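You operate a simulated robot arm through the tools that you are given. There is no shell and no other tool.

You are at the controls of a simulated two-armed robot. One attempt, no reset.

TASK
Put three scoops from the sesame tub into the empty canister and shut its lid.
Fine: white scoop, back on its rest. Set down upright: white scoop.

It is judged by the outcome, as a careful person would: the job done as asked, and still so three seconds after it is handed in. It fails if anything else is knocked over, pushed out of place, dropped, spilled or broken. A push-on lid holds only when it is set on centred and level and pressed home; a screw cap is set on level and turned clockwise until tight.

THE ROBOT
Two 7-joint arms with fingered hands on one trunk that stands fixed in place. Base frame: the origin is at the foot of the trunk, x ahead of it, y to its left, z up. Units: mm, degrees, N and s.
The left shoulder is at [59, 125, 1309], the right one opposite. With the tool pointing down near the work surface each hand reaches from about 400 to 820 mm from the base axis, measured 20 degrees to its own side. Payload 3.7 kg a hand.
Tool frame (each hand has its own): the origin (TCP) lies between the finger pads and is the grasp point; the fingertips stand 25 mm ahead of it; z points along the fingers, y is the line along which they close. The gripper opens to 88 mm; its body begins 29 mm behind the TCP. The gripper is a hand of 5 fingers: y runs from the thumb to the fingers, the wrist lies at [-13, -97, -162] in the tool frame, and closing takes about 1.5 s.
Orientation is that of the tool frame in the base frame, as [roll, pitch, yaw] about the fixed x, y, z axes, in that order (R = Rz(yaw) Ry(pitch) Rx(roll)). With the fingers straight down and the wrist toward the robot, the tool's x, y and z point along [0, 1, 0], [1, 0, 0] and [0, 0, -1] of the base frame.

THE INTERFACE
- The arms move only by the tool arm_command. It takes "left_deltas", "right_deltas" or both (then of equal length, played together; a hand with none holds still); each is one flat list of numbers, 7 for each row, row after row: the finger opening in mm, from 0 to 88, then the shift along the base's x, y, z in units of 300 mm (1.0 is 300 mm), then the turn, a rotation vector about the base's x, y, z in units of 45 degrees (1.0 is 45 degrees). In form: [fingers, x, y, z, ax, ay, az, fingers, x, y, z, ax, ay, az, ...]. A call has 1 to 20 rows; each row is the pose to reach, as a shift and turn from the pose commanded when the call began. A call with a number of a shift or a turn outside -1 to 1 is refused whole. Rows are played at 5 a second. More than 50 mm and 8.6 degrees between two rows, or a gripper value outside its range, and nothing of the call is played. Where a pose cannot be reached the arm comes as near as it can. A force on the tool above 40 N (or 10 N above the force at the start of the call, whichever is more), or a blocked arm, ends the call early, and 0.2 s more pass. Each finger travels about 45 mm/s and halts on what it meets, pressing with about 21 N; the grip force reading is that of the motor and also rises with nothing between the fingers. The clock runs only during rows and for 0.2 s after the last one: add rows that repeat a pose to give the fingers time. It gives the time, the measured TCP pose, the force on the tool (base axes), the opening and the grip force at its end, in the units of the frame above (readings bear some noise), with the torque about the TCP (base axes, N m) and any sound that the robot's microphone picked up.
- Cameras (640 x 400 px; columns grow to the right, rows downward): "scene" is now at [134.9, 40.6, 1486.5]; the picture's right is [0.44, -0.90, 0.00], its down [-0.18, -0.09, -0.98] and it looks along [0.88, 0.43, -0.20] (base axes); focal length 214 px, centre (320, 200). "left" rides on the left gripper at [-59, -79, -105] in its tool frame; the picture's right is [-0.73, -0.32, 0.61], its down [0.62, -0.68, 0.38] and it looks along [0.29, 0.66, 0.70] (tool axes); focal length 234 px, centre (320, 200). "right" rides on the right gripper at [59, -79, -105] in its tool frame; the picture's right is [-0.73, 0.32, -0.61], its down [-0.62, -0.68, 0.38] and it looks along [-0.29, 0.66, 0.70] (tool axes); focal length 234 px, centre (320, 200). There is no depth. A picture from a camera that has moved, and an enlarged one, comes with that camera's place and axes in the base frame and with its lens.
- grab_frame(camera): a new picture of that camera. It takes no simulated time.
- lift_body(by): moves the trunk up (or, below 0, down) by that many mm; the arms and the scene camera ride with it, the base frame stays. It gives what a move gives, with no picture.
- hand_shape(shape, hand): the hand has 5 fingers and takes this shape, open, in about a second: jaw (thumb against the fingers, like two jaws); tri (thumb and two fingers); tip (a fingertip pinch); poke (one finger out to press); point (the index stretched); flat (the hand flat); cup (the hand cupped); fist (a fist). The gripper value then closes the fingers along that shape, each until it touches; the sizes above hold for jaw. It gives what a move gives, with no picture.
- head_to(pan, tilt): turns the head with the scene camera to pan (to the left, within 80 degrees either way) and tilt (down, from -29 to 69), counted from straight ahead of the robot (the tilt from the chest, where the trunk bows). It gives what a move gives.
- close_up(camera, box): a new picture of the part [left, top, right, bottom] of that camera's present view, enlarged. It takes no simulated time.
- close_job(): hands the job in; it is judged then, once.

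Nothing tells you positions but the pictures and the camera data. Unless the task says otherwise, let go and move clear before handing in.

The tools are called after "Emit:" as a command line: name --argument value ..., lists and objects as JSON in quotes. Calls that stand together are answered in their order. arm_command: Moves the arms, as the interface text tells. Its arguments: {"type":"object","properties":{"left_deltas":{"type":"array","items":{"type":"number"}},"right_deltas":{"type":"array","items":{"type":"number"}}},"required":[]} The other tools are called the same way: lift_body (by) moves the trunk up or down; hand_shape (shape, hand) gives the hand a shape; head_to (pan, tilt) turns the head that bears the scene camera; grab_frame (camera) takes a picture; close_up (camera, box) takes an enlarged picture of a part of a camera's view; close_job () hands the job in.

At the start:

```text
clock: 0.0
left_ee_pos: [412.3, 411.5, 1584.0]
left_tcp_rot: [180.0, 0.0, 89.9]
left_ft_force: [0.5, -0.3, 0.2]
left_moment: [0.01, -0.01, 0.04]
left_grip_width: 87.4
left_gripper_force: 0.1
left_shape: jaw
right_ee_pos: [431.9, -1.8, 1586.1]
right_tcp_rot: [179.9, -0.2, 89.9]
right_ft_force: [-0.1, 0.7, -0.2]
right_moment: [-0.01, -0.02, 0.01]
right_grip_width: 87.7
right_gripper_force: 0.1
right_shape: jaw
trunk travel left (down, up): [-325.0, 90.0]
head pan, tilt (commanded): [26.3, 11.8]
```

scene: 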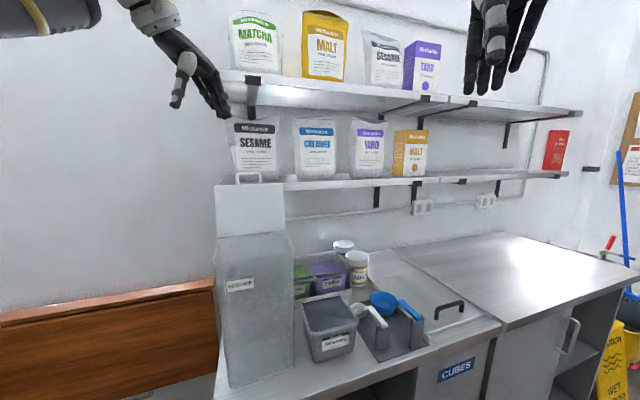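
right: 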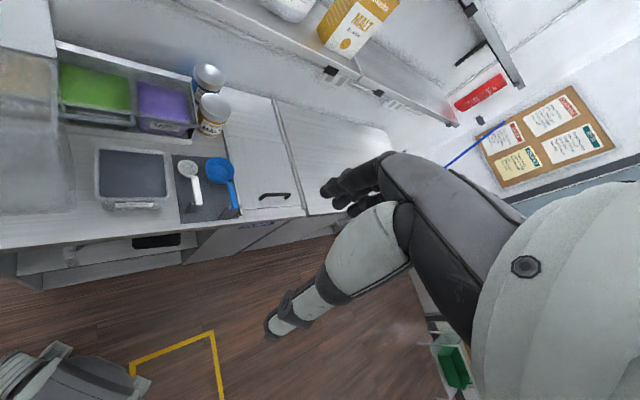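
left: 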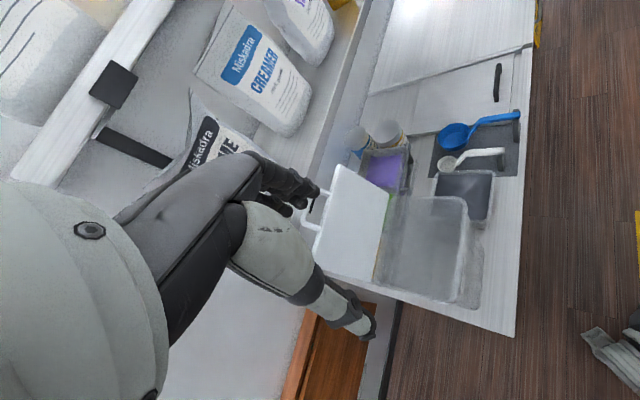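

I see a counter with a tall bin at the left, a sesame tub in front, a white and a blue scoop on a rest, and two canisters behind them. I'll look closer before moving anything.

Emit:
close_up --camera "scene" --box '[270, 220, 450, 370]'

Emit:
close_up --camera "right" --box '[40, 40, 300, 240]'

Emit:
close_up --camera "left" --box '[320, 80, 540, 320]'

Emit:
head_to --pan 26 --tilt 45

```text
2.67 times, centred on (360, 295) of scene
camera zoom: at [134.9, 40.6, 1486.5], right [0.44, -0.9, 0.0], down [-0.18, -0.09, -0.98], along [0.88, 0.43, -0.2], focal length 572 px, centre (213, -53)
```

zoom: 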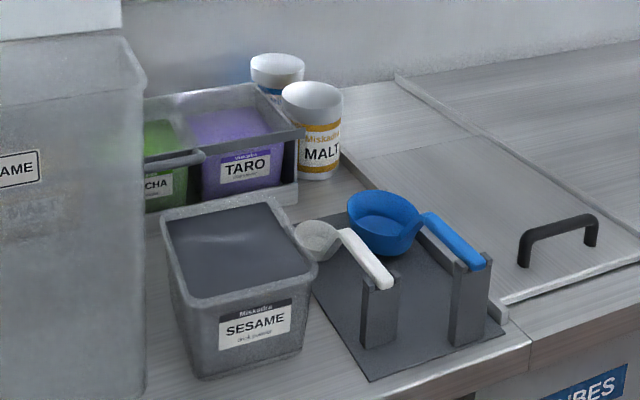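

```text
2.00 times, centred on (170, 140) of right
camera zoom: at [352.3, 55.4, 1690.5], right [0.32, -0.73, 0.61], down [-0.68, -0.62, -0.38], along [0.66, -0.29, -0.7], focal length 468 px, centre (620, 320)
```

zoom: 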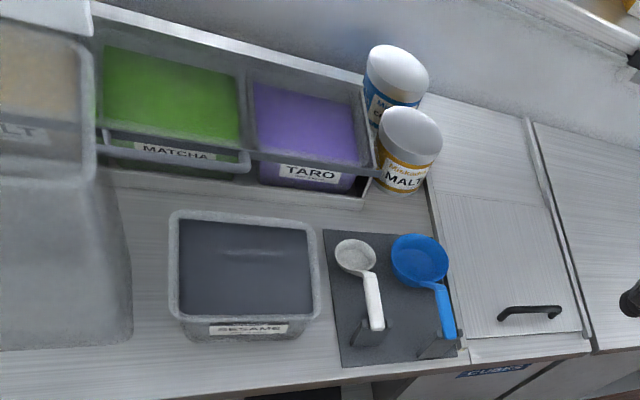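

```text
1.67 times, centred on (430, 200) of left
camera zoom: at [332.6, 353.1, 1688.9], right [-0.32, -0.73, -0.61], down [-0.68, 0.62, -0.38], along [0.66, 0.29, -0.7], focal length 390 px, centre (137, 200)
```

zoom: 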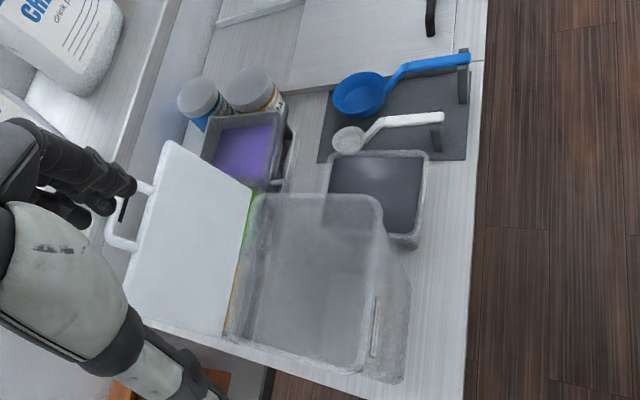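

```text
clock: 1.0
left_ee_pos: [412.4, 411.7, 1584.0]
left_tcp_rot: [-180.0, 0.0, 89.9]
left_ft_force: [0.4, -0.1, -0.1]
left_moment: [-0.01, 0.02, 0.03]
left_grip_width: 87.8
left_gripper_force: 0.2
left_shape: jaw
right_ee_pos: [431.6, -2.3, 1585.0]
right_tcp_rot: [-180.0, -0.1, 89.9]
right_ft_force: [-0.6, -0.6, -0.1]
right_moment: [0.01, 0.02, 0.0]
right_grip_width: 87.7
right_gripper_force: 0.0
right_shape: jaw
trunk travel left (down, up): [-325.0, 90.0]
head pan, tilt (commanded): [26.0, 45.0]
```

The big clear box at the left seems to be the empty canister, with a hinged white lid standing open. I'll look at it from the tilted head and in enlargements.

Emit:
grab_frame --camera "scene"

Emit:
close_up --camera "right" --box '[0, 0, 160, 240]'

Emit:
close_up --camera "left" --box '[290, 140, 500, 320]'

```text
taken
camera scene: at [124.5, 35.1, 1434.5], right [0.44, -0.9, 0.0], down [-0.64, -0.31, -0.71], along [0.64, 0.31, -0.71], focal length 214 px, centre (320, 200)
```

scene: 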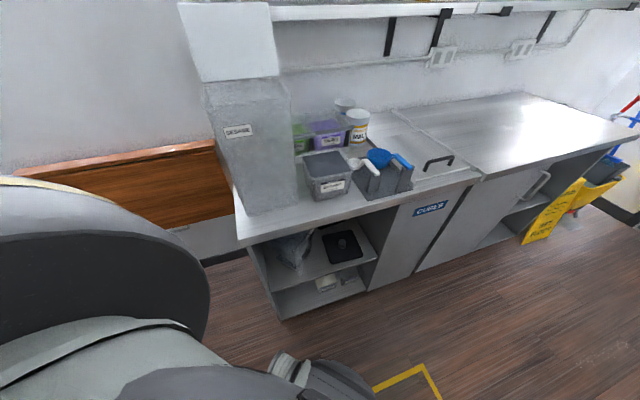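

```text
1.67 times, centred on (80, 120) of right
camera zoom: at [352.3, 55.4, 1690.5], right [0.32, -0.73, 0.61], down [-0.68, -0.62, -0.38], along [0.66, -0.29, -0.7], focal length 390 px, centre (720, 333)
```

zoom: 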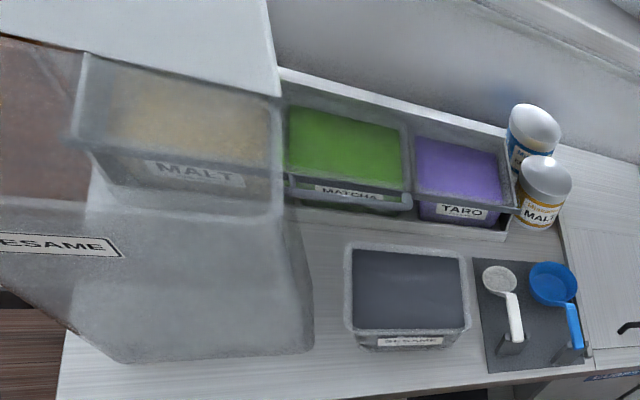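

```text
2.22 times, centred on (395, 230) of left
camera zoom: at [332.6, 353.1, 1688.9], right [-0.32, -0.73, -0.61], down [-0.68, 0.62, -0.38], along [0.66, 0.29, -0.7], focal length 520 px, centre (153, 133)
```

zoom: 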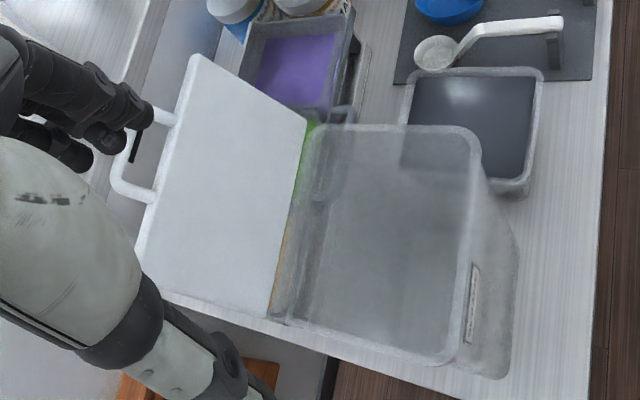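

The job is as follows: the clear bin labelled SESAME is empty, with its lid standing open, rim near z 1276 and centred around (493, 388). The sesame tub is near (621, 259) with its rim at about z 1050. The white scoop's bowl is near (766, 204, 974), and its handle ends near (663, 107, 1035). I'll bring the left hand over the scoop, turned across the handle, for a closer look.

Emit:
arm_command --left_deltas '[88, 0.045, -0.065, -0.05, 0, 0, -0.08, 88, 0.1, -0.14, -0.11, 0, 0, -0.16, 88, 0.155, -0.215, -0.18, 0, 0, -0.24, 88, 0.21, -0.29, -0.26, 0, 0, -0.33, 88, 0.265, -0.365, -0.34, 0, 0, -0.41, 88, 0.32, -0.44, -0.42, 0, 0, -0.49, 88, 0.375, -0.515, -0.5, 0, 0, -0.57, 88, 0.43, -0.59, -0.58, 0, 0, -0.65, 88, 0.48, -0.66, -0.66, 0, 0, -0.73, 88, 0.53, -0.73, -0.74, 0, 0, -0.81, 88, 0.58, -0.8, -0.82, 0, 0, -0.89, 88, 0.6, -0.84, -0.88, 0, 0, -0.96, 88, 0.6, -0.85, -0.9, 0, 0, -1.0, 88, 0.6, -0.85, -0.9, 0, 0, -1.0]'

Emit:
grab_frame --camera "left"

Emit:
grab_frame --camera "right"

Emit:
grab_frame --camera "scene"

```text
clock: 4.0
left_ee_pos: [590.4, 157.0, 1312.0]
left_tcp_rot: [-180.0, 0.0, 44.9]
left_ft_force: [-0.6, 0.6, 0.0]
left_moment: [0.0, -0.01, 0.0]
left_grip_width: 87.5
left_gripper_force: 0.1
left_shape: jaw
right_ee_pos: [432.5, -2.0, 1585.3]
right_tcp_rot: [-180.0, -0.1, 89.9]
right_ft_force: [0.4, 1.1, -0.9]
right_moment: [0.01, 0.0, -0.02]
right_grip_width: 87.8
right_gripper_force: 0.1
right_shape: jaw
trunk travel left (down, up): [-325.0, 90.0]
head pan, tilt (commanded): [26.0, 45.0]
```

```text
taken
camera left: at [492.5, 171.4, 1417.3], right [-0.74, -0.28, -0.61], down [-0.04, 0.92, -0.38], along [0.67, -0.26, -0.7], focal length 234 px, centre (320, 200)
```

left: 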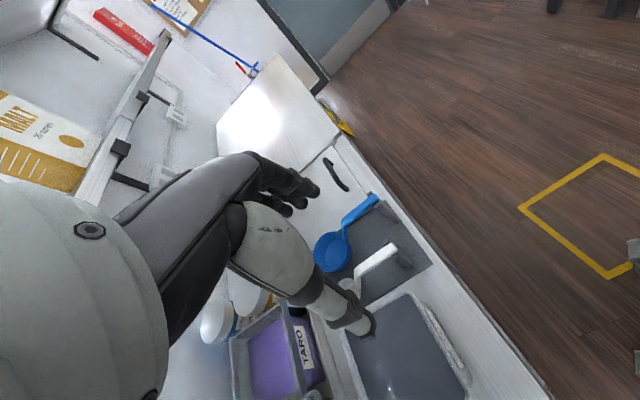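

```text
taken
camera right: at [352.3, 55.3, 1690.5], right [0.32, -0.73, 0.61], down [-0.68, -0.62, -0.38], along [0.66, -0.29, -0.7], focal length 234 px, centre (320, 200)
```

right: 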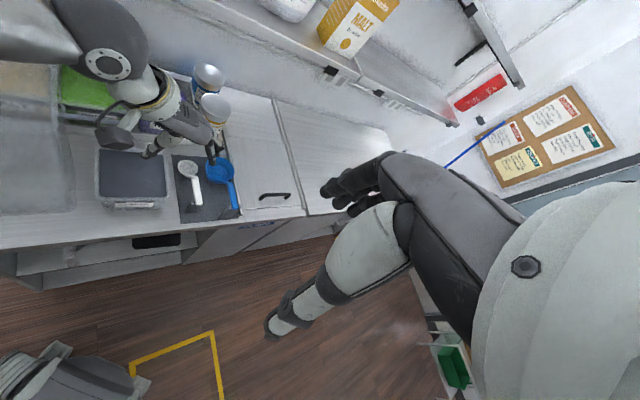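

```text
taken
camera scene: at [124.4, 35.0, 1434.4], right [0.44, -0.9, 0.0], down [-0.64, -0.31, -0.71], along [0.64, 0.31, -0.71], focal length 214 px, centre (320, 200)
```

scene: 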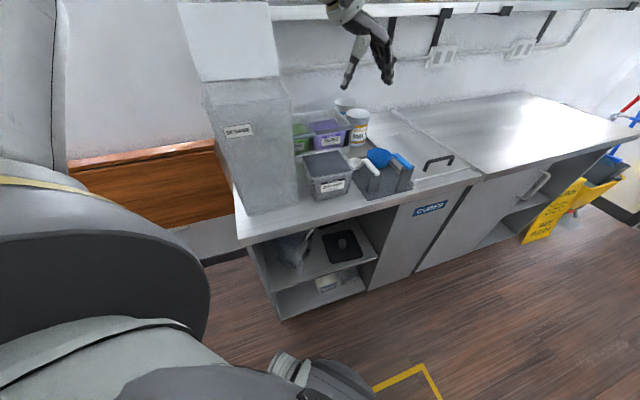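

The left hand is now above the tub area and the scoop on its post is in view. I'll enlarge the scoop and rest from all three cameras.

Emit:
close_up --camera "left" --box '[300, 180, 480, 310]'

Emit:
close_up --camera "scene" --box '[290, 130, 430, 220]'

Emit:
close_up --camera "right" --box '[150, 130, 270, 230]'

Emit:
close_up --camera "scene" --box '[170, 0, 320, 220]'

```text
3.08 times, centred on (390, 245) of left
camera zoom: at [492.5, 171.4, 1417.3], right [-0.74, -0.28, -0.61], down [-0.04, 0.92, -0.38], along [0.67, -0.26, -0.7], focal length 720 px, centre (105, 62)
```

zoom: 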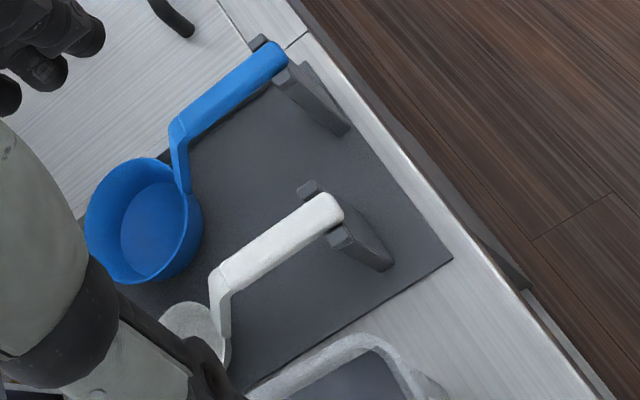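

```text
4.44 times, centred on (360, 175) of scene
camera zoom: at [124.4, 35.0, 1434.4], right [0.44, -0.9, 0.0], down [-0.64, -0.31, -0.71], along [0.64, 0.31, -0.71], focal length 953 px, centre (142, 311)
```

zoom: 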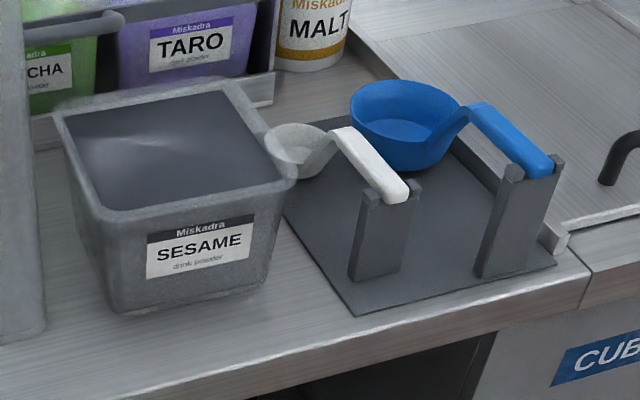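

```text
4.00 times, centred on (210, 180) of right
camera zoom: at [352.3, 55.3, 1690.5], right [0.32, -0.73, 0.61], down [-0.68, -0.62, -0.38], along [0.66, -0.29, -0.7], focal length 937 px, centre (760, 280)
```

zoom: 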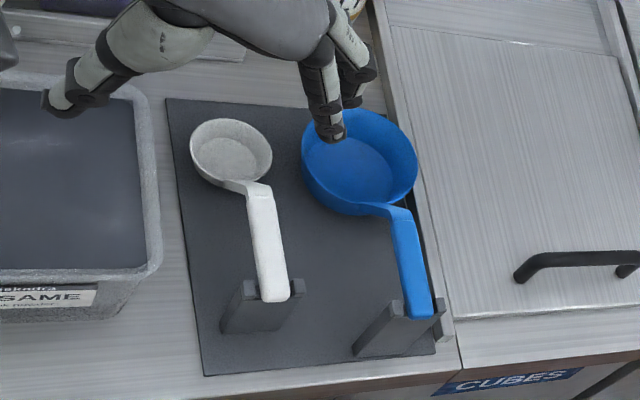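

```text
1.82 times, centred on (245, 110) of scene
camera zoom: at [124.4, 35.0, 1434.4], right [0.44, -0.9, 0.0], down [-0.64, -0.31, -0.71], along [0.64, 0.31, -0.71], focal length 390 px, centre (456, 364)
```

zoom: 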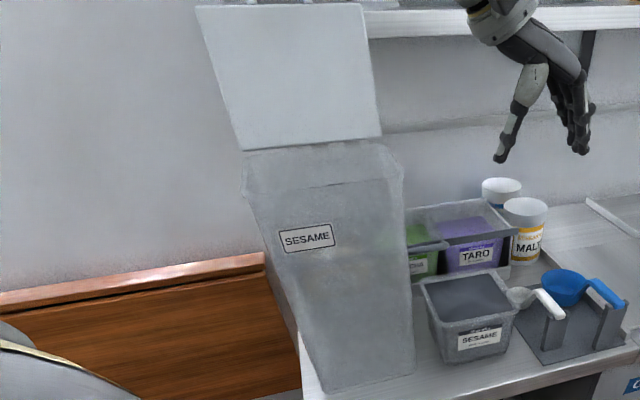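

The white scoop's handle is a bar about 75 mm long running along the 45° direction, resting in a notched post near its end. Its bend is near (721, 158, 1031) and its end near (667, 105, 1028). Before choosing a grip I'll check how the fingers sit in the jaw and tri shapes.

Emit:
close_up --camera "left" --box '[180, 100, 460, 370]'

Emit:
close_up --camera "scene" --box '[310, 0, 430, 100]'

Emit:
close_up --camera "right" --box '[80, 40, 260, 190]'

Emit:
hand_shape --shape "tri" --hand "left"

Emit:
close_up --camera "left" --box '[180, 100, 460, 370]'

Emit:
close_up --camera "scene" --box '[310, 0, 430, 100]'

Emit:
close_up --camera "right" --box '[80, 40, 260, 190]'

```text
1.48 times, centred on (320, 235) of left
camera zoom: at [492.5, 171.4, 1417.3], right [-0.74, -0.28, -0.61], down [-0.04, 0.92, -0.38], along [0.67, -0.26, -0.7], focal length 347 px, centre (320, 148)
```

zoom: 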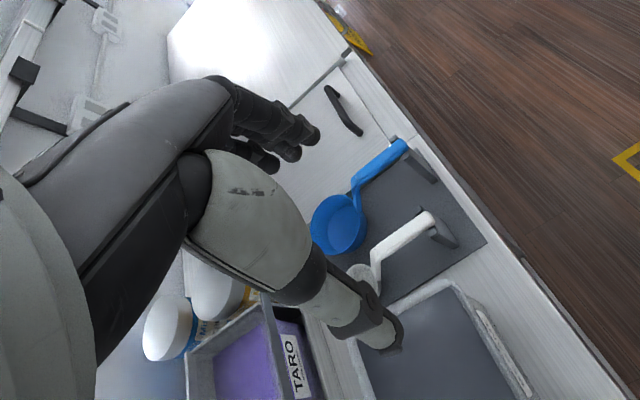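

```text
4.00 times, centred on (370, 50) of scene
camera zoom: at [124.4, 35.0, 1434.4], right [0.44, -0.9, 0.0], down [-0.64, -0.31, -0.71], along [0.64, 0.31, -0.71], focal length 858 px, centre (120, 800)
```

zoom: 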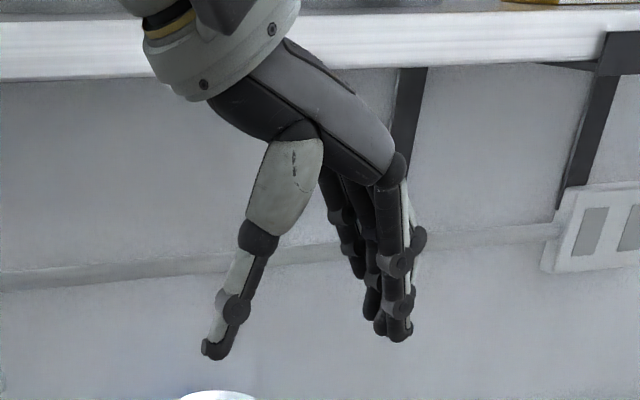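

```text
2.67 times, centred on (170, 115) of right
camera zoom: at [352.3, 55.3, 1690.5], right [0.32, -0.73, 0.61], down [-0.68, -0.62, -0.38], along [0.66, -0.29, -0.7], focal length 624 px, centre (720, 427)
```

zoom: 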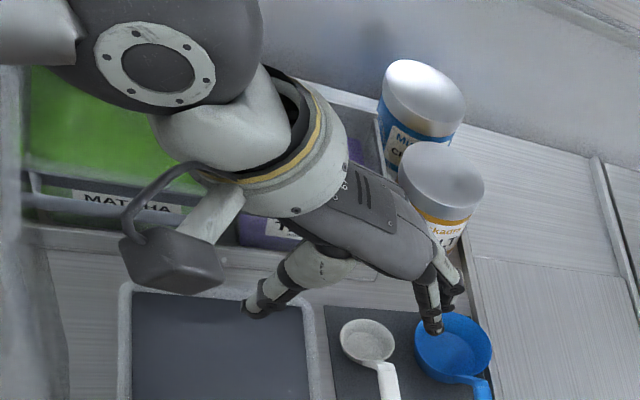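

```text
clock: 4.9
left_ee_pos: [590.7, 157.0, 1311.5]
left_tcp_rot: [180.0, 0.0, 44.9]
left_ft_force: [-0.4, 0.5, 0.0]
left_moment: [0.0, 0.02, 0.0]
left_grip_width: 87.7
left_gripper_force: 0.2
left_shape: tri
right_ee_pos: [431.5, -2.4, 1586.6]
right_tcp_rot: [-179.9, -0.1, 89.9]
right_ft_force: [0.0, 0.6, 1.2]
right_moment: [0.0, 0.02, -0.03]
right_grip_width: 87.5
right_gripper_force: 0.0
right_shape: jaw
trunk travel left (down, up): [-325.0, 90.0]
head pan, tilt (commanded): [26.0, 45.0]
```

```text
1.48 times, centred on (320, 235) of left
camera zoom: at [492.5, 171.6, 1417.4], right [-0.74, -0.28, -0.61], down [-0.04, 0.92, -0.38], along [0.67, -0.26, -0.7], focal length 347 px, centre (320, 148)
```

zoom: 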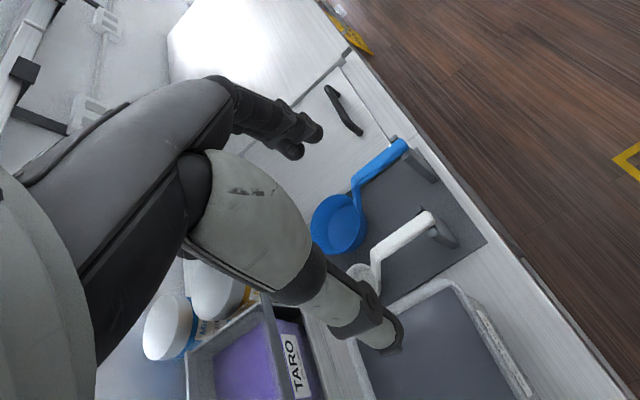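

```text
4.00 times, centred on (370, 50) of scene
camera zoom: at [124.5, 35.0, 1434.4], right [0.44, -0.9, 0.0], down [-0.64, -0.31, -0.71], along [0.64, 0.31, -0.71], focal length 858 px, centre (120, 800)
```

zoom: 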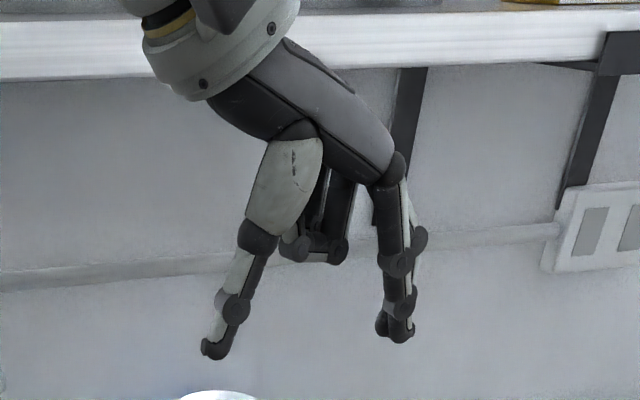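

```text
2.67 times, centred on (170, 115) of right
camera zoom: at [352.3, 55.3, 1690.5], right [0.32, -0.73, 0.61], down [-0.68, -0.62, -0.38], along [0.66, -0.29, -0.7], focal length 624 px, centre (720, 427)
```

zoom: 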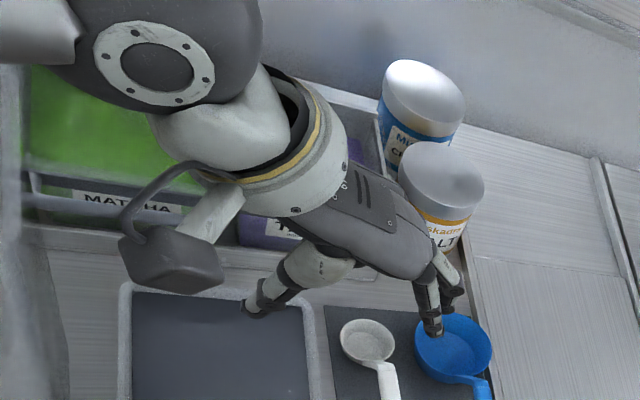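

In the jaw shape the index sits about 7 mm behind the TCP and the middle, ring and little fingers ahead of it, with the thumb opposite. The index can therefore clear the post if I grip about 40 mm from the handle end. I'll go back to jaw and descend to just above the handle, checking the arm's clearance to the canister.

Emit:
hand_shape --shape "jaw" --hand "left"

Emit:
arm_command --left_deltas '[70, 0.05, -0.012, -0.08, 0, 0, 0, 60, 0.11, -0.026, -0.18, 0, 0, 0, 56, 0.17, -0.04, -0.28, 0, 0, 0, 56, 0.23, -0.053, -0.38, 0, 0, 0, 56, 0.29, -0.067, -0.47, 0, 0, 0, 56, 0.33, -0.075, -0.54, 0, 0, 0, 56, 0.348, -0.08, -0.573, 0, 0, 0, 56, 0.348, -0.08, -0.573, 0, 0, 0]'

Emit:
grab_frame --camera "left"

Emit:
grab_frame --camera "scene"

Emit:
grab_frame --camera "right"

```text
clock: 5.8
left_ee_pos: [591.5, 157.1, 1313.0]
left_tcp_rot: [179.9, 0.1, 44.9]
left_ft_force: [-0.2, 0.2, -0.1]
left_moment: [0.02, 0.01, 0.02]
left_grip_width: 87.6
left_gripper_force: 0.1
left_shape: jaw
right_ee_pos: [432.5, -1.3, 1587.4]
right_tcp_rot: [-180.0, 0.0, 89.9]
right_ft_force: [0.7, 0.3, 0.2]
right_moment: [-0.02, 0.0, 0.01]
right_grip_width: 87.5
right_gripper_force: 0.1
right_shape: jaw
trunk travel left (down, up): [-325.0, 90.0]
head pan, tilt (commanded): [26.0, 45.0]
```

```text
clock: 7.6
left_ee_pos: [663.0, 153.4, 1151.6]
left_tcp_rot: [-179.9, 0.0, 44.9]
left_ft_force: [-0.9, 0.0, 0.9]
left_moment: [0.0, -0.02, -0.02]
left_grip_width: 56.5
left_gripper_force: 0.0
left_shape: jaw
left hand out of reach, approached as far as the arm can: row 5, 6, 7, 8
right_ee_pos: [431.9, -1.8, 1586.1]
right_tcp_rot: [180.0, -0.1, 89.9]
right_ft_force: [-0.8, -0.4, 0.1]
right_moment: [-0.01, -0.01, 0.0]
right_grip_width: 87.6
right_gripper_force: 0.1
right_shape: jaw
trunk travel left (down, up): [-325.0, 90.0]
head pan, tilt (commanded): [26.0, 45.0]
```

```text
taken
camera left: at [565.5, 166.9, 1257.4], right [-0.74, -0.28, -0.61], down [-0.04, 0.92, -0.38], along [0.67, -0.26, -0.7], focal length 234 px, centre (320, 200)
```

left: 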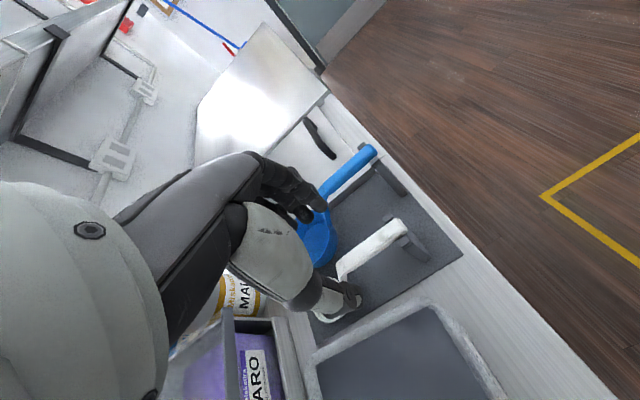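

```text
taken
camera scene: at [124.4, 34.9, 1434.4], right [0.44, -0.9, 0.0], down [-0.64, -0.31, -0.71], along [0.64, 0.31, -0.71], focal length 214 px, centre (320, 200)
```

scene: 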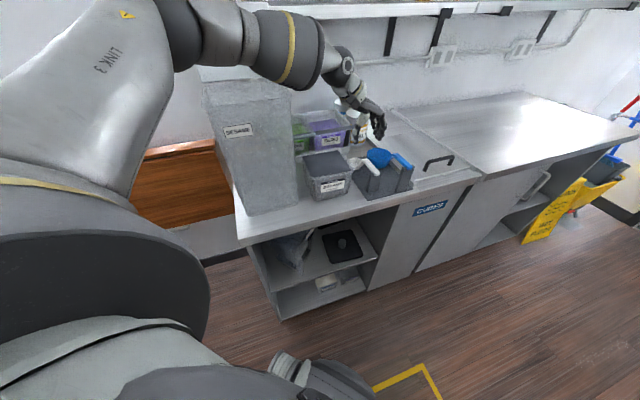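

```text
taken
camera right: at [352.2, 55.3, 1690.6], right [0.32, -0.73, 0.61], down [-0.68, -0.62, -0.38], along [0.66, -0.29, -0.7], focal length 234 px, centre (320, 200)
```

right: 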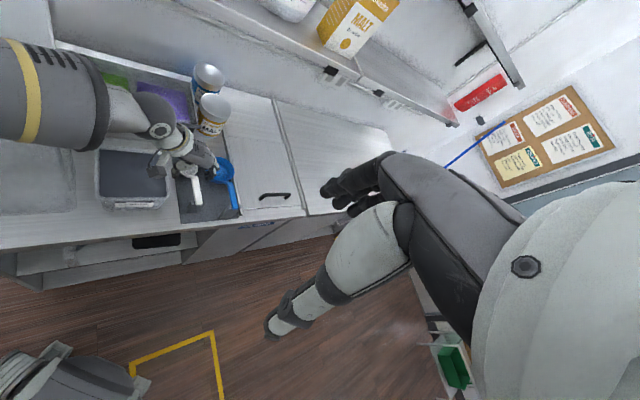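

Straight down at the scoop is just beyond the arm's reach. Tilting the fingers forward about 45° along the handle brings the wrist back and will also make pouring easier. I'll tilt while staying above the handle.

Emit:
arm_command --left_deltas '[56, -0.01, -0.01, 0.04, 0.1, -0.1, 0, 56, -0.02, -0.02, 0.08, 0.2, -0.2, 0, 56, -0.02, -0.02, 0.08, 0.31, -0.31, 0, 56, -0.02, -0.02, 0.08, 0.42, -0.42, 0, 56, -0.02, -0.02, 0.08, 0.52, -0.52, 0, 56, -0.02, -0.02, 0.08, 0.62, -0.62, 0, 56, -0.02, -0.02, 0.08, 0.707, -0.707, 0, 56, -0.02, -0.02, 0.08, 0.707, -0.707, 0, 56, -0.02, -0.02, 0.08, 0.707, -0.707, 0]'

Emit:
grab_frame --camera "left"

Emit:
grab_frame --camera "scene"

Emit:
grab_frame --camera "right"

```text
clock: 9.6
left_ee_pos: [655.0, 143.3, 1178.0]
left_tcp_rot: [-179.9, -44.9, 44.9]
left_ft_force: [-0.4, -0.4, -0.9]
left_moment: [-0.01, -0.02, 0.02]
left_grip_width: 56.0
left_gripper_force: 0.1
left_shape: jaw
right_ee_pos: [432.0, -3.5, 1585.5]
right_tcp_rot: [-179.9, -0.2, 89.9]
right_ft_force: [0.6, -0.1, -0.7]
right_moment: [0.03, 0.03, -0.01]
right_grip_width: 87.7
right_gripper_force: 0.1
right_shape: jaw
trunk travel left (down, up): [-325.0, 90.0]
head pan, tilt (commanded): [26.0, 45.0]
```

```text
taken
camera left: at [517.2, 117.2, 1211.1], right [-0.29, 0.17, -0.94], down [0.02, 0.99, 0.17], along [0.96, 0.03, -0.29], focal length 234 px, centre (320, 200)
```

left: 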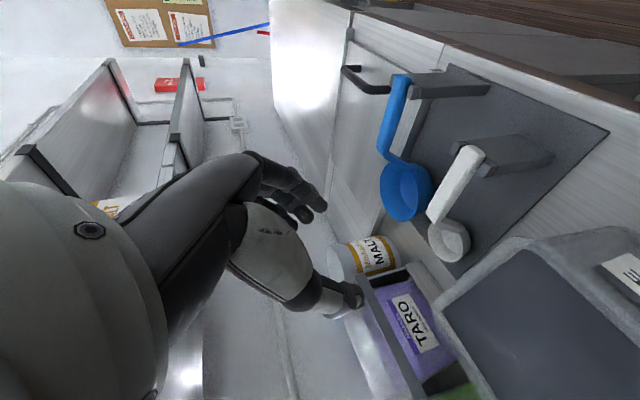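

```text
taken
camera scene: at [124.5, 35.0, 1434.4], right [0.44, -0.9, 0.0], down [-0.64, -0.31, -0.71], along [0.64, 0.31, -0.71], focal length 214 px, centre (320, 200)
```

scene: 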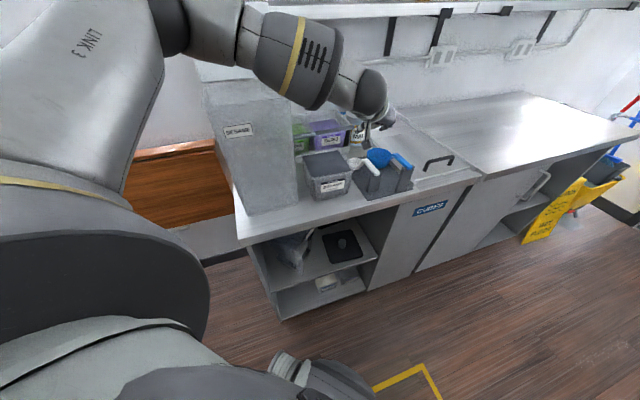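

```text
taken
camera right: at [352.4, 55.3, 1690.5], right [0.32, -0.73, 0.61], down [-0.68, -0.62, -0.38], along [0.66, -0.29, -0.7], focal length 234 px, centre (320, 200)
```

right: 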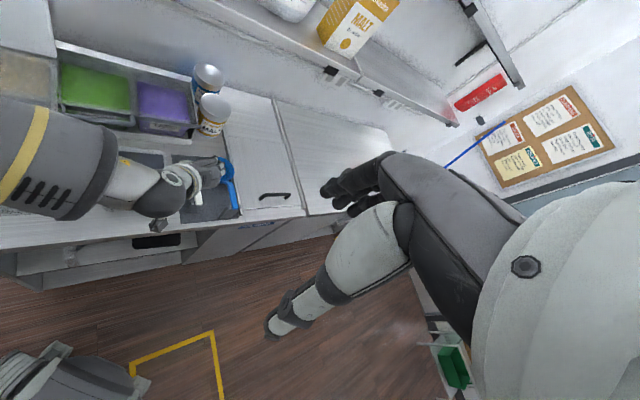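

The tilt worked and the left camera now has a clear view of the scoop. I'll zoom in on the scoop and post to refine the grip point.

Emit:
close_up --camera "left" --box '[370, 60, 610, 270]'

Emit:
close_up --camera "scene" --box '[320, 90, 430, 200]'

Emit:
close_up --camera "right" --box '[130, 130, 270, 230]'

```text
1.90 times, centred on (490, 165) of left
camera zoom: at [517.2, 117.2, 1211.1], right [-0.29, 0.17, -0.94], down [0.02, 0.99, 0.17], along [0.96, 0.03, -0.29], focal length 446 px, centre (-4, 267)
```

zoom: 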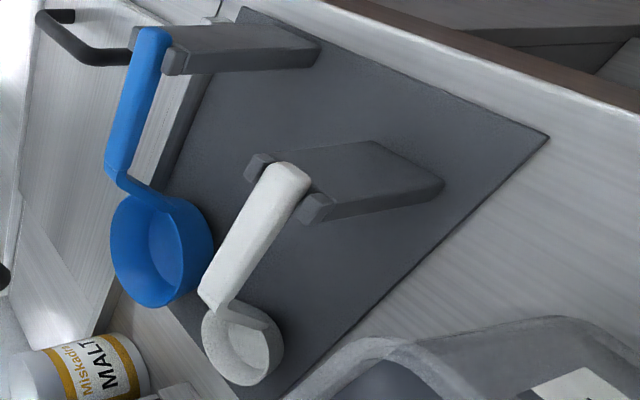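

```text
3.64 times, centred on (375, 145) of scene
camera zoom: at [124.5, 35.0, 1434.4], right [0.44, -0.9, 0.0], down [-0.64, -0.31, -0.71], along [0.64, 0.31, -0.71], focal length 780 px, centre (120, 400)
```

zoom: 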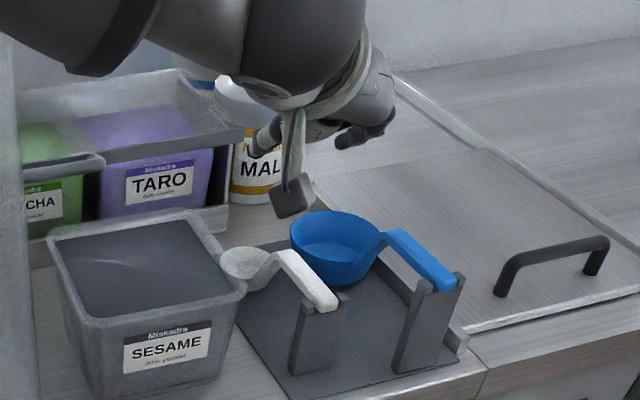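

```text
4.00 times, centred on (200, 180) of right
camera zoom: at [352.4, 55.3, 1690.5], right [0.32, -0.73, 0.61], down [-0.68, -0.62, -0.38], along [0.66, -0.29, -0.7], focal length 937 px, centre (800, 280)
```

zoom: 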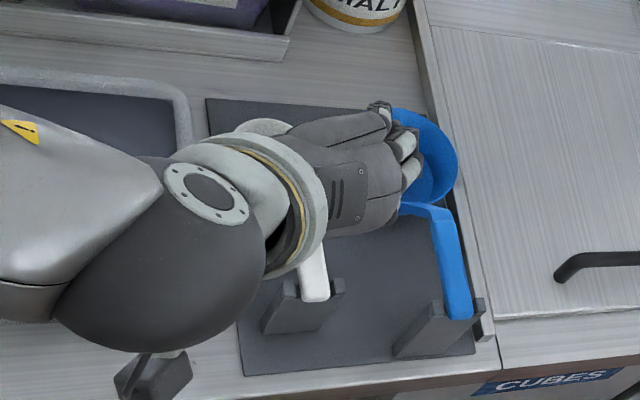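

The handle line and post are now clear: the post spans only the first 13 mm of the handle, so gripping 44 mm from its end (about (697, 136, 1022)) is safe. I'll move above that point, then descend with the fingers open.

Emit:
arm_command --left_deltas '[56, 0.07, -0.012, -0.06, 0, 0, 0.015, 56, 0.12, -0.022, -0.16, 0, 0, 0.03, 56, 0.139, -0.026, -0.26, 0, 0, 0.03, 56, 0.139, -0.026, -0.3, 0, 0, 0.03, 56, 0.139, -0.026, -0.3, 0, 0, 0.03]'

Emit:
close_up --camera "left" --box '[240, 80, 480, 330]'

Emit:
close_up --camera "scene" --box '[320, 90, 430, 200]'

Emit:
close_up --camera "right" --box '[130, 130, 270, 230]'

```text
clock: 10.8
left_ee_pos: [661.4, 170.1, 1124.2]
left_tcp_rot: [-179.8, -44.9, 46.1]
left_ft_force: [-0.6, -0.7, -0.2]
left_moment: [0.01, -0.03, -0.01]
left_grip_width: 56.4
left_gripper_force: 0.0
left_shape: jaw
left hand out of reach, approached as far as the arm can: row 1, 2, 3, 4, 5
right_ee_pos: [432.4, -2.2, 1585.1]
right_tcp_rot: [-180.0, -0.1, 89.9]
right_ft_force: [-0.3, 0.5, -0.1]
right_moment: [0.0, -0.04, -0.01]
right_grip_width: 87.7
right_gripper_force: 0.1
right_shape: jaw
trunk travel left (down, up): [-325.0, 90.0]
head pan, tilt (commanded): [26.0, 45.0]
```

```text
1.60 times, centred on (360, 205) of left
camera zoom: at [524.0, 141.0, 1156.7], right [-0.29, 0.16, -0.94], down [0.0, 0.99, 0.17], along [0.96, 0.05, -0.29], focal length 375 px, centre (256, 192)
```

zoom: 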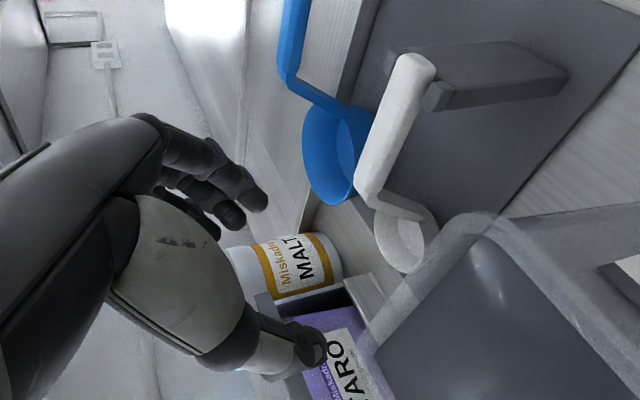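

```text
3.64 times, centred on (375, 145) of scene
camera zoom: at [124.6, 35.0, 1434.4], right [0.44, -0.9, 0.0], down [-0.64, -0.31, -0.71], along [0.64, 0.31, -0.71], focal length 780 px, centre (120, 400)
```

zoom: 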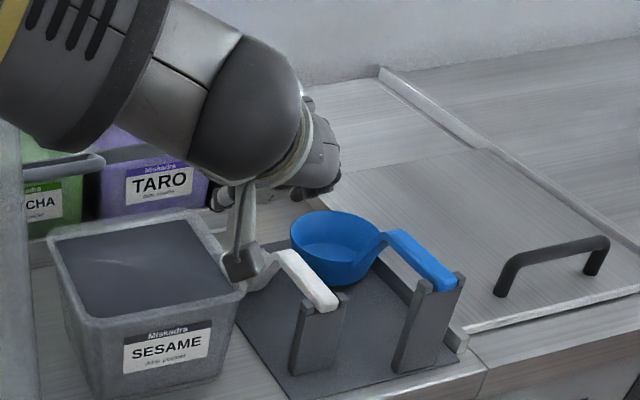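

```text
4.00 times, centred on (200, 180) of right
camera zoom: at [352.4, 55.4, 1690.5], right [0.32, -0.73, 0.61], down [-0.68, -0.62, -0.38], along [0.66, -0.29, -0.7], focal length 937 px, centre (800, 280)
```

zoom: 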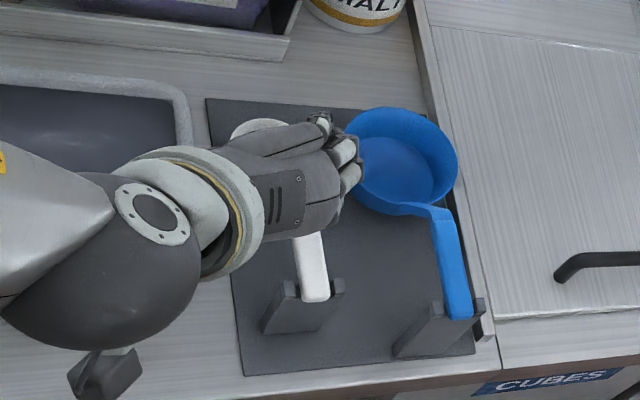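

That pose is still just short of the scoop: the left arm is limited by its joints here, with the palm turned far outward, rather than by distance. I'll look at the arm's posture before choosing a better trunk height and tilt.

Emit:
head_to --pan 40 --tilt 15

Emit:
grab_frame --camera "scene"

Emit:
grab_frame --camera "right"

```text
clock: 11.7
left_ee_pos: [661.6, 170.9, 1124.5]
left_tcp_rot: [-180.0, -44.8, 46.3]
left_ft_force: [-0.6, 0.6, 0.0]
left_moment: [-0.03, -0.05, 0.0]
left_grip_width: 56.2
left_gripper_force: 0.0
left_shape: jaw
right_ee_pos: [431.9, -1.5, 1585.4]
right_tcp_rot: [179.9, -0.1, 89.9]
right_ft_force: [1.4, 0.0, -0.5]
right_moment: [-0.01, 0.01, -0.02]
right_grip_width: 87.4
right_gripper_force: 0.1
right_shape: jaw
trunk travel left (down, up): [-325.0, 90.0]
head pan, tilt (commanded): [40.0, 15.0]
```

```text
taken
camera scene: at [123.0, 59.4, 1481.1], right [0.64, -0.77, 0.0], down [-0.2, -0.17, -0.97], along [0.74, 0.62, -0.26], focal length 214 px, centre (320, 200)
```

scene: 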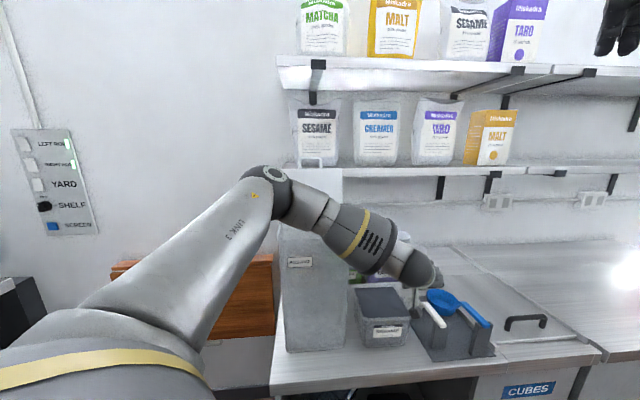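

```text
taken
camera right: at [352.4, 55.4, 1690.5], right [0.32, -0.73, 0.61], down [-0.68, -0.62, -0.38], along [0.66, -0.29, -0.7], focal length 234 px, centre (320, 200)
```

right: 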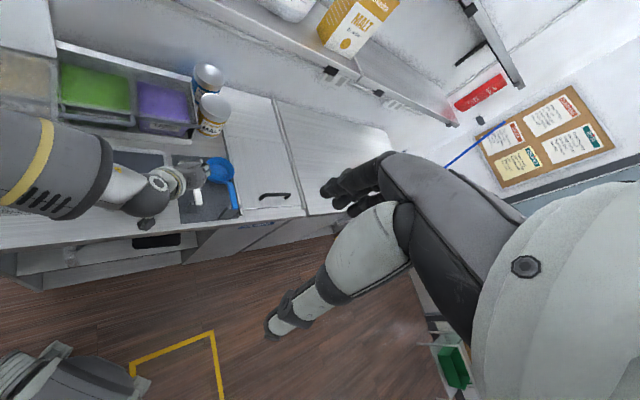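

The arm posture shows why: at zero tilt the wrist bends one way to its limit, and at 45° it bends the other way. A tilt of about 20° should leave the wrist nearly straight. I'll rise slightly, reduce the tilt, and come over the handle.

Emit:
arm_command --left_deltas '[56, 0.0, 0.0, 0.1, 0, 0, 0, 56, 0.0, 0.0, 0.13, -0.1, 0.096, 0, 56, 0.02, -0.02, 0.13, -0.2, 0.193, 0, 56, 0.04, -0.05, 0.13, -0.3, 0.29, 0, 56, 0.07, -0.08, 0.12, -0.4, 0.386, 0, 56, 0.1, -0.11, 0.05, -0.4, 0.386, 0, 56, 0.112, -0.122, -0.03, -0.4, 0.386, 0, 56, 0.112, -0.122, -0.08, -0.4, 0.386, 0, 56, 0.112, -0.122, -0.08, -0.4, 0.386, 0]'

Emit:
grab_frame --camera "left"

Emit:
grab_frame --camera "scene"

```text
clock: 13.7
left_ee_pos: [666.4, 156.0, 1120.6]
left_tcp_rot: [-179.9, -19.9, 46.1]
left_ft_force: [0.0, 0.8, 0.1]
left_moment: [0.04, -0.03, -0.02]
left_grip_width: 56.3
left_gripper_force: 0.0
left_shape: jaw
left hand out of reach, approached as far as the arm can: row 6, 7, 8, 9
right_ee_pos: [431.9, -2.9, 1586.2]
right_tcp_rot: [180.0, -0.1, 89.9]
right_ft_force: [-0.6, 0.1, 0.4]
right_moment: [0.02, 0.0, -0.02]
right_grip_width: 87.8
right_gripper_force: 0.2
right_shape: jaw
trunk travel left (down, up): [-325.0, 90.0]
head pan, tilt (commanded): [40.0, 15.0]
```

```text
taken
camera left: at [545.0, 144.6, 1199.7], right [-0.56, -0.12, -0.82], down [0.0, 0.99, -0.15], along [0.83, -0.09, -0.56], focal length 234 px, centre (320, 200)
```

left: 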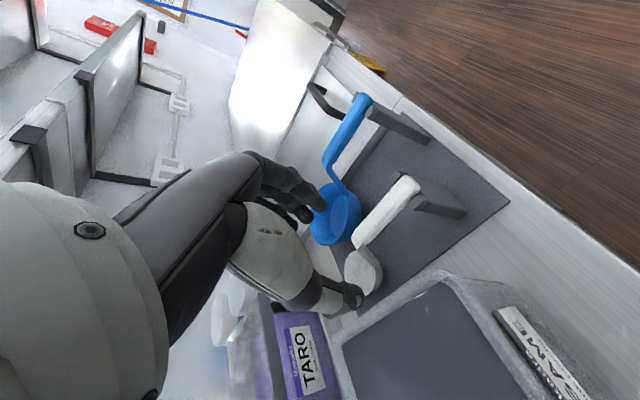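

```text
taken
camera scene: at [123.0, 59.4, 1481.2], right [0.64, -0.77, 0.0], down [-0.2, -0.17, -0.97], along [0.74, 0.62, -0.26], focal length 214 px, centre (320, 200)
```

scene: 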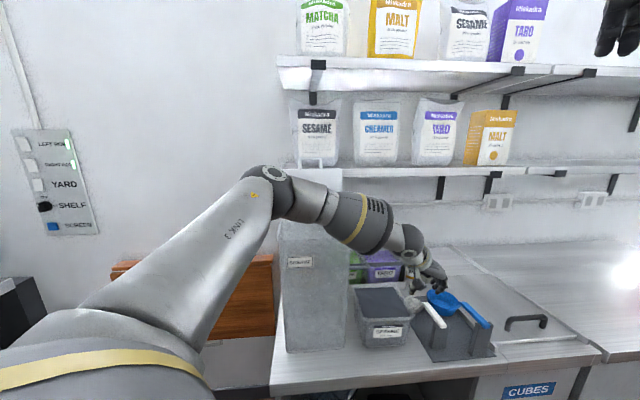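

The elbow seems to stay fixed high on the left, so the forearm just swings around it. Lowering the trunk brings the elbow down with it. I'll raise the hand clear, lower the trunk, and try again.

Emit:
arm_command --left_deltas '[56, -0.02, 0.005, 0.1, 0, 0, 0, 56, -0.05, 0.01, 0.22, 0, 0, 0, 56, -0.08, 0.02, 0.34, 0, 0, 0, 56, -0.11, 0.03, 0.46, 0, 0, 0, 56, -0.14, 0.03, 0.57, 0, 0, 0, 56, -0.14, 0.03, 0.6, 0, 0, 0, 56, -0.14, 0.03, 0.6, 0, 0, 0]'

Emit:
grab_frame --camera "scene"

```text
clock: 15.3
left_ee_pos: [624.7, 161.9, 1300.3]
left_tcp_rot: [-179.8, -19.9, 46.1]
left_ft_force: [-1.3, 0.6, -0.1]
left_moment: [0.0, 0.02, -0.01]
left_grip_width: 56.0
left_gripper_force: 0.1
left_shape: jaw
right_ee_pos: [431.0, -3.2, 1584.5]
right_tcp_rot: [180.0, 0.0, 89.9]
right_ft_force: [0.0, 0.4, 0.4]
right_moment: [0.01, 0.0, -0.01]
right_grip_width: 87.5
right_gripper_force: 0.1
right_shape: jaw
trunk travel left (down, up): [-325.0, 90.0]
head pan, tilt (commanded): [40.0, 15.0]
```

```text
taken
camera scene: at [122.7, 59.4, 1481.2], right [0.64, -0.77, 0.0], down [-0.2, -0.17, -0.97], along [0.74, 0.62, -0.26], focal length 214 px, centre (320, 200)
```

scene: 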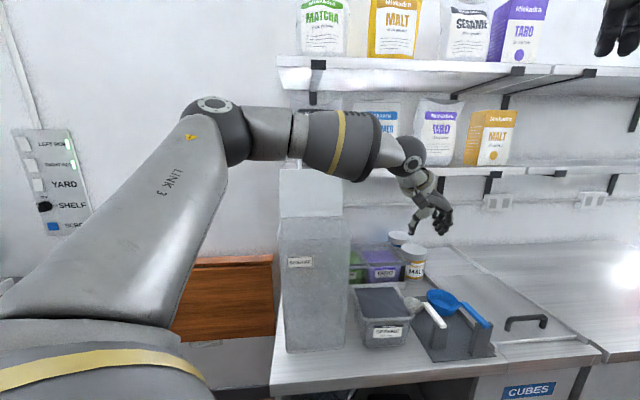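

The elbow followed the hand up, so the arm itself is free. I'll lower the trunk 150 mm with the hand still above everything, then try the reach again.

Emit:
lift_body --by -150

Emit:
arm_command --left_deltas '[56, 0.06, -0.02, 0.0, 0, 0, 0, 56, 0.12, -0.05, -0.02, 0, 0, 0, 56, 0.18, -0.08, -0.06, 0, 0, 0, 56, 0.235, -0.093, -0.1, 0, 0, 0, 56, 0.235, -0.093, -0.16, 0, 0, 0, 56, 0.235, -0.093, -0.16, 0, 0, 0]'

Emit:
grab_frame --camera "scene"

Emit:
grab_frame --camera "left"

```text
clock: 17.1
left_ee_pos: [625.2, 162.9, 1150.7]
left_tcp_rot: [180.0, -20.0, 46.3]
left_ft_force: [0.5, 0.5, 0.3]
left_moment: [0.04, -0.02, 0.01]
left_grip_width: 56.4
left_gripper_force: 0.1
left_shape: jaw
right_ee_pos: [429.2, -3.1, 1437.7]
right_tcp_rot: [179.7, -0.1, 89.8]
right_ft_force: [0.3, 0.8, 0.0]
right_moment: [-0.01, 0.01, -0.02]
right_grip_width: 87.6
right_gripper_force: 0.0
right_shape: jaw
trunk travel left (down, up): [-175.0, 240.0]
head pan, tilt (commanded): [40.0, 15.0]
```

```text
clock: 18.5
left_ee_pos: [697.8, 135.4, 1101.9]
left_tcp_rot: [-179.8, -19.9, 46.1]
left_ft_force: [0.5, 1.1, -0.7]
left_moment: [0.02, 0.0, 0.0]
left_grip_width: 56.4
left_gripper_force: 0.0
left_shape: jaw
right_ee_pos: [430.4, -2.1, 1436.3]
right_tcp_rot: [180.0, -0.1, 89.9]
right_ft_force: [0.4, 0.6, 0.2]
right_moment: [-0.01, 0.0, 0.02]
right_grip_width: 87.5
right_gripper_force: 0.0
right_shape: jaw
trunk travel left (down, up): [-175.0, 240.0]
head pan, tilt (commanded): [40.0, 15.0]
```

```text
taken
camera scene: at [249.7, 59.5, 1323.8], right [0.64, -0.77, 0.0], down [-0.2, -0.17, -0.97], along [0.74, 0.62, -0.26], focal length 214 px, centre (320, 200)
```

scene: 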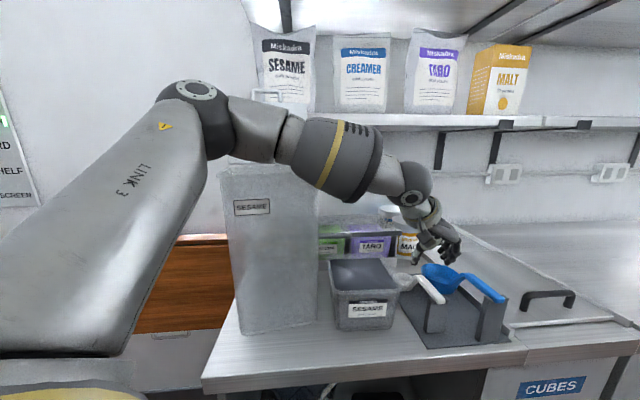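

```text
taken
camera left: at [577.8, 124.1, 1182.0], right [-0.56, -0.12, -0.82], down [0.0, 0.99, -0.15], along [0.83, -0.09, -0.56], focal length 234 px, centre (320, 200)
```

left: 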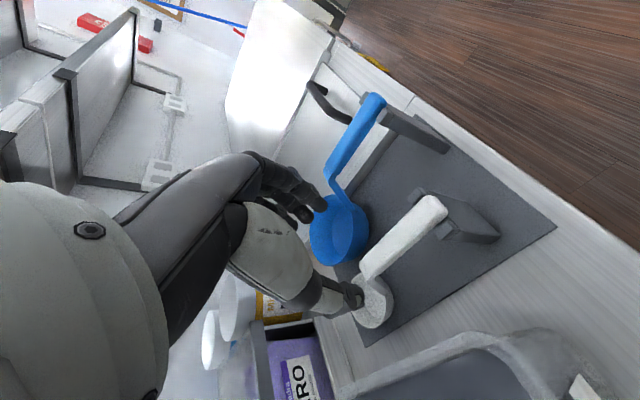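

With the trunk lowered, and leaning forward, the hand now reaches over the handle at (698, 135, 1102). I'll check the alignment before descending.

Emit:
close_up --camera "left" --box '[240, 130, 520, 350]'

Emit:
close_up --camera "scene" --box '[370, 180, 520, 350]'

Emit:
grab_frame --camera "right"

```text
1.82 times, centred on (380, 240) of left
camera zoom: at [577.8, 124.1, 1182.0], right [-0.56, -0.12, -0.82], down [0.0, 0.99, -0.15], along [0.83, -0.09, -0.56], focal length 426 px, centre (211, 127)
```

zoom: 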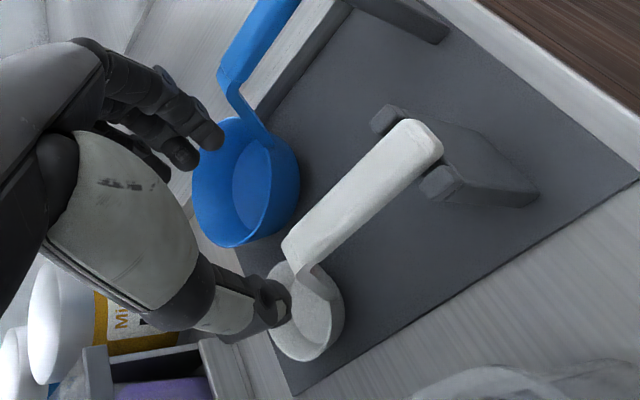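

```text
2.35 times, centred on (445, 265) of scene
camera zoom: at [249.7, 59.5, 1323.8], right [0.64, -0.77, 0.0], down [-0.2, -0.17, -0.97], along [0.74, 0.62, -0.26], focal length 505 px, centre (26, 47)
```

zoom: 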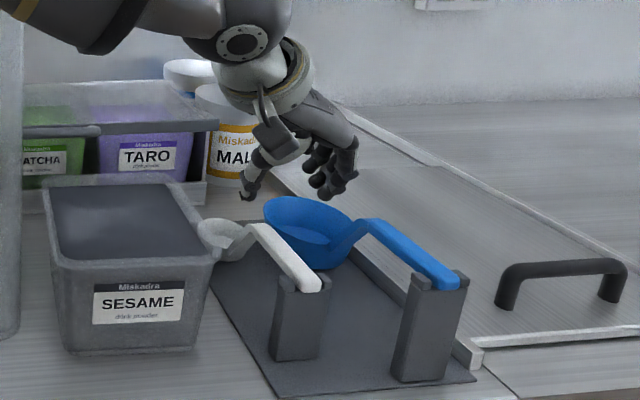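

```text
taken
camera right: at [352.2, 55.4, 1540.5], right [0.32, -0.73, 0.61], down [-0.68, -0.62, -0.38], along [0.66, -0.29, -0.7], focal length 234 px, centre (320, 200)
```

right: 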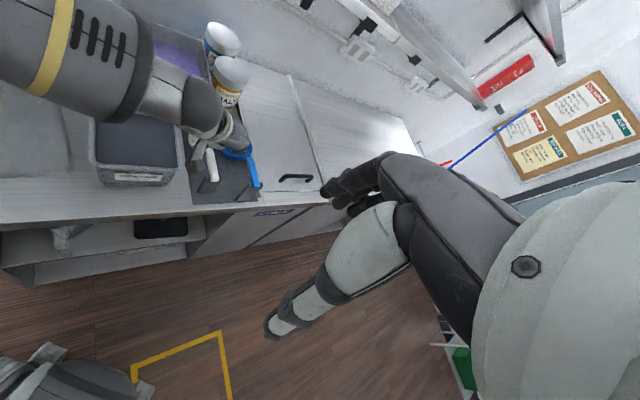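

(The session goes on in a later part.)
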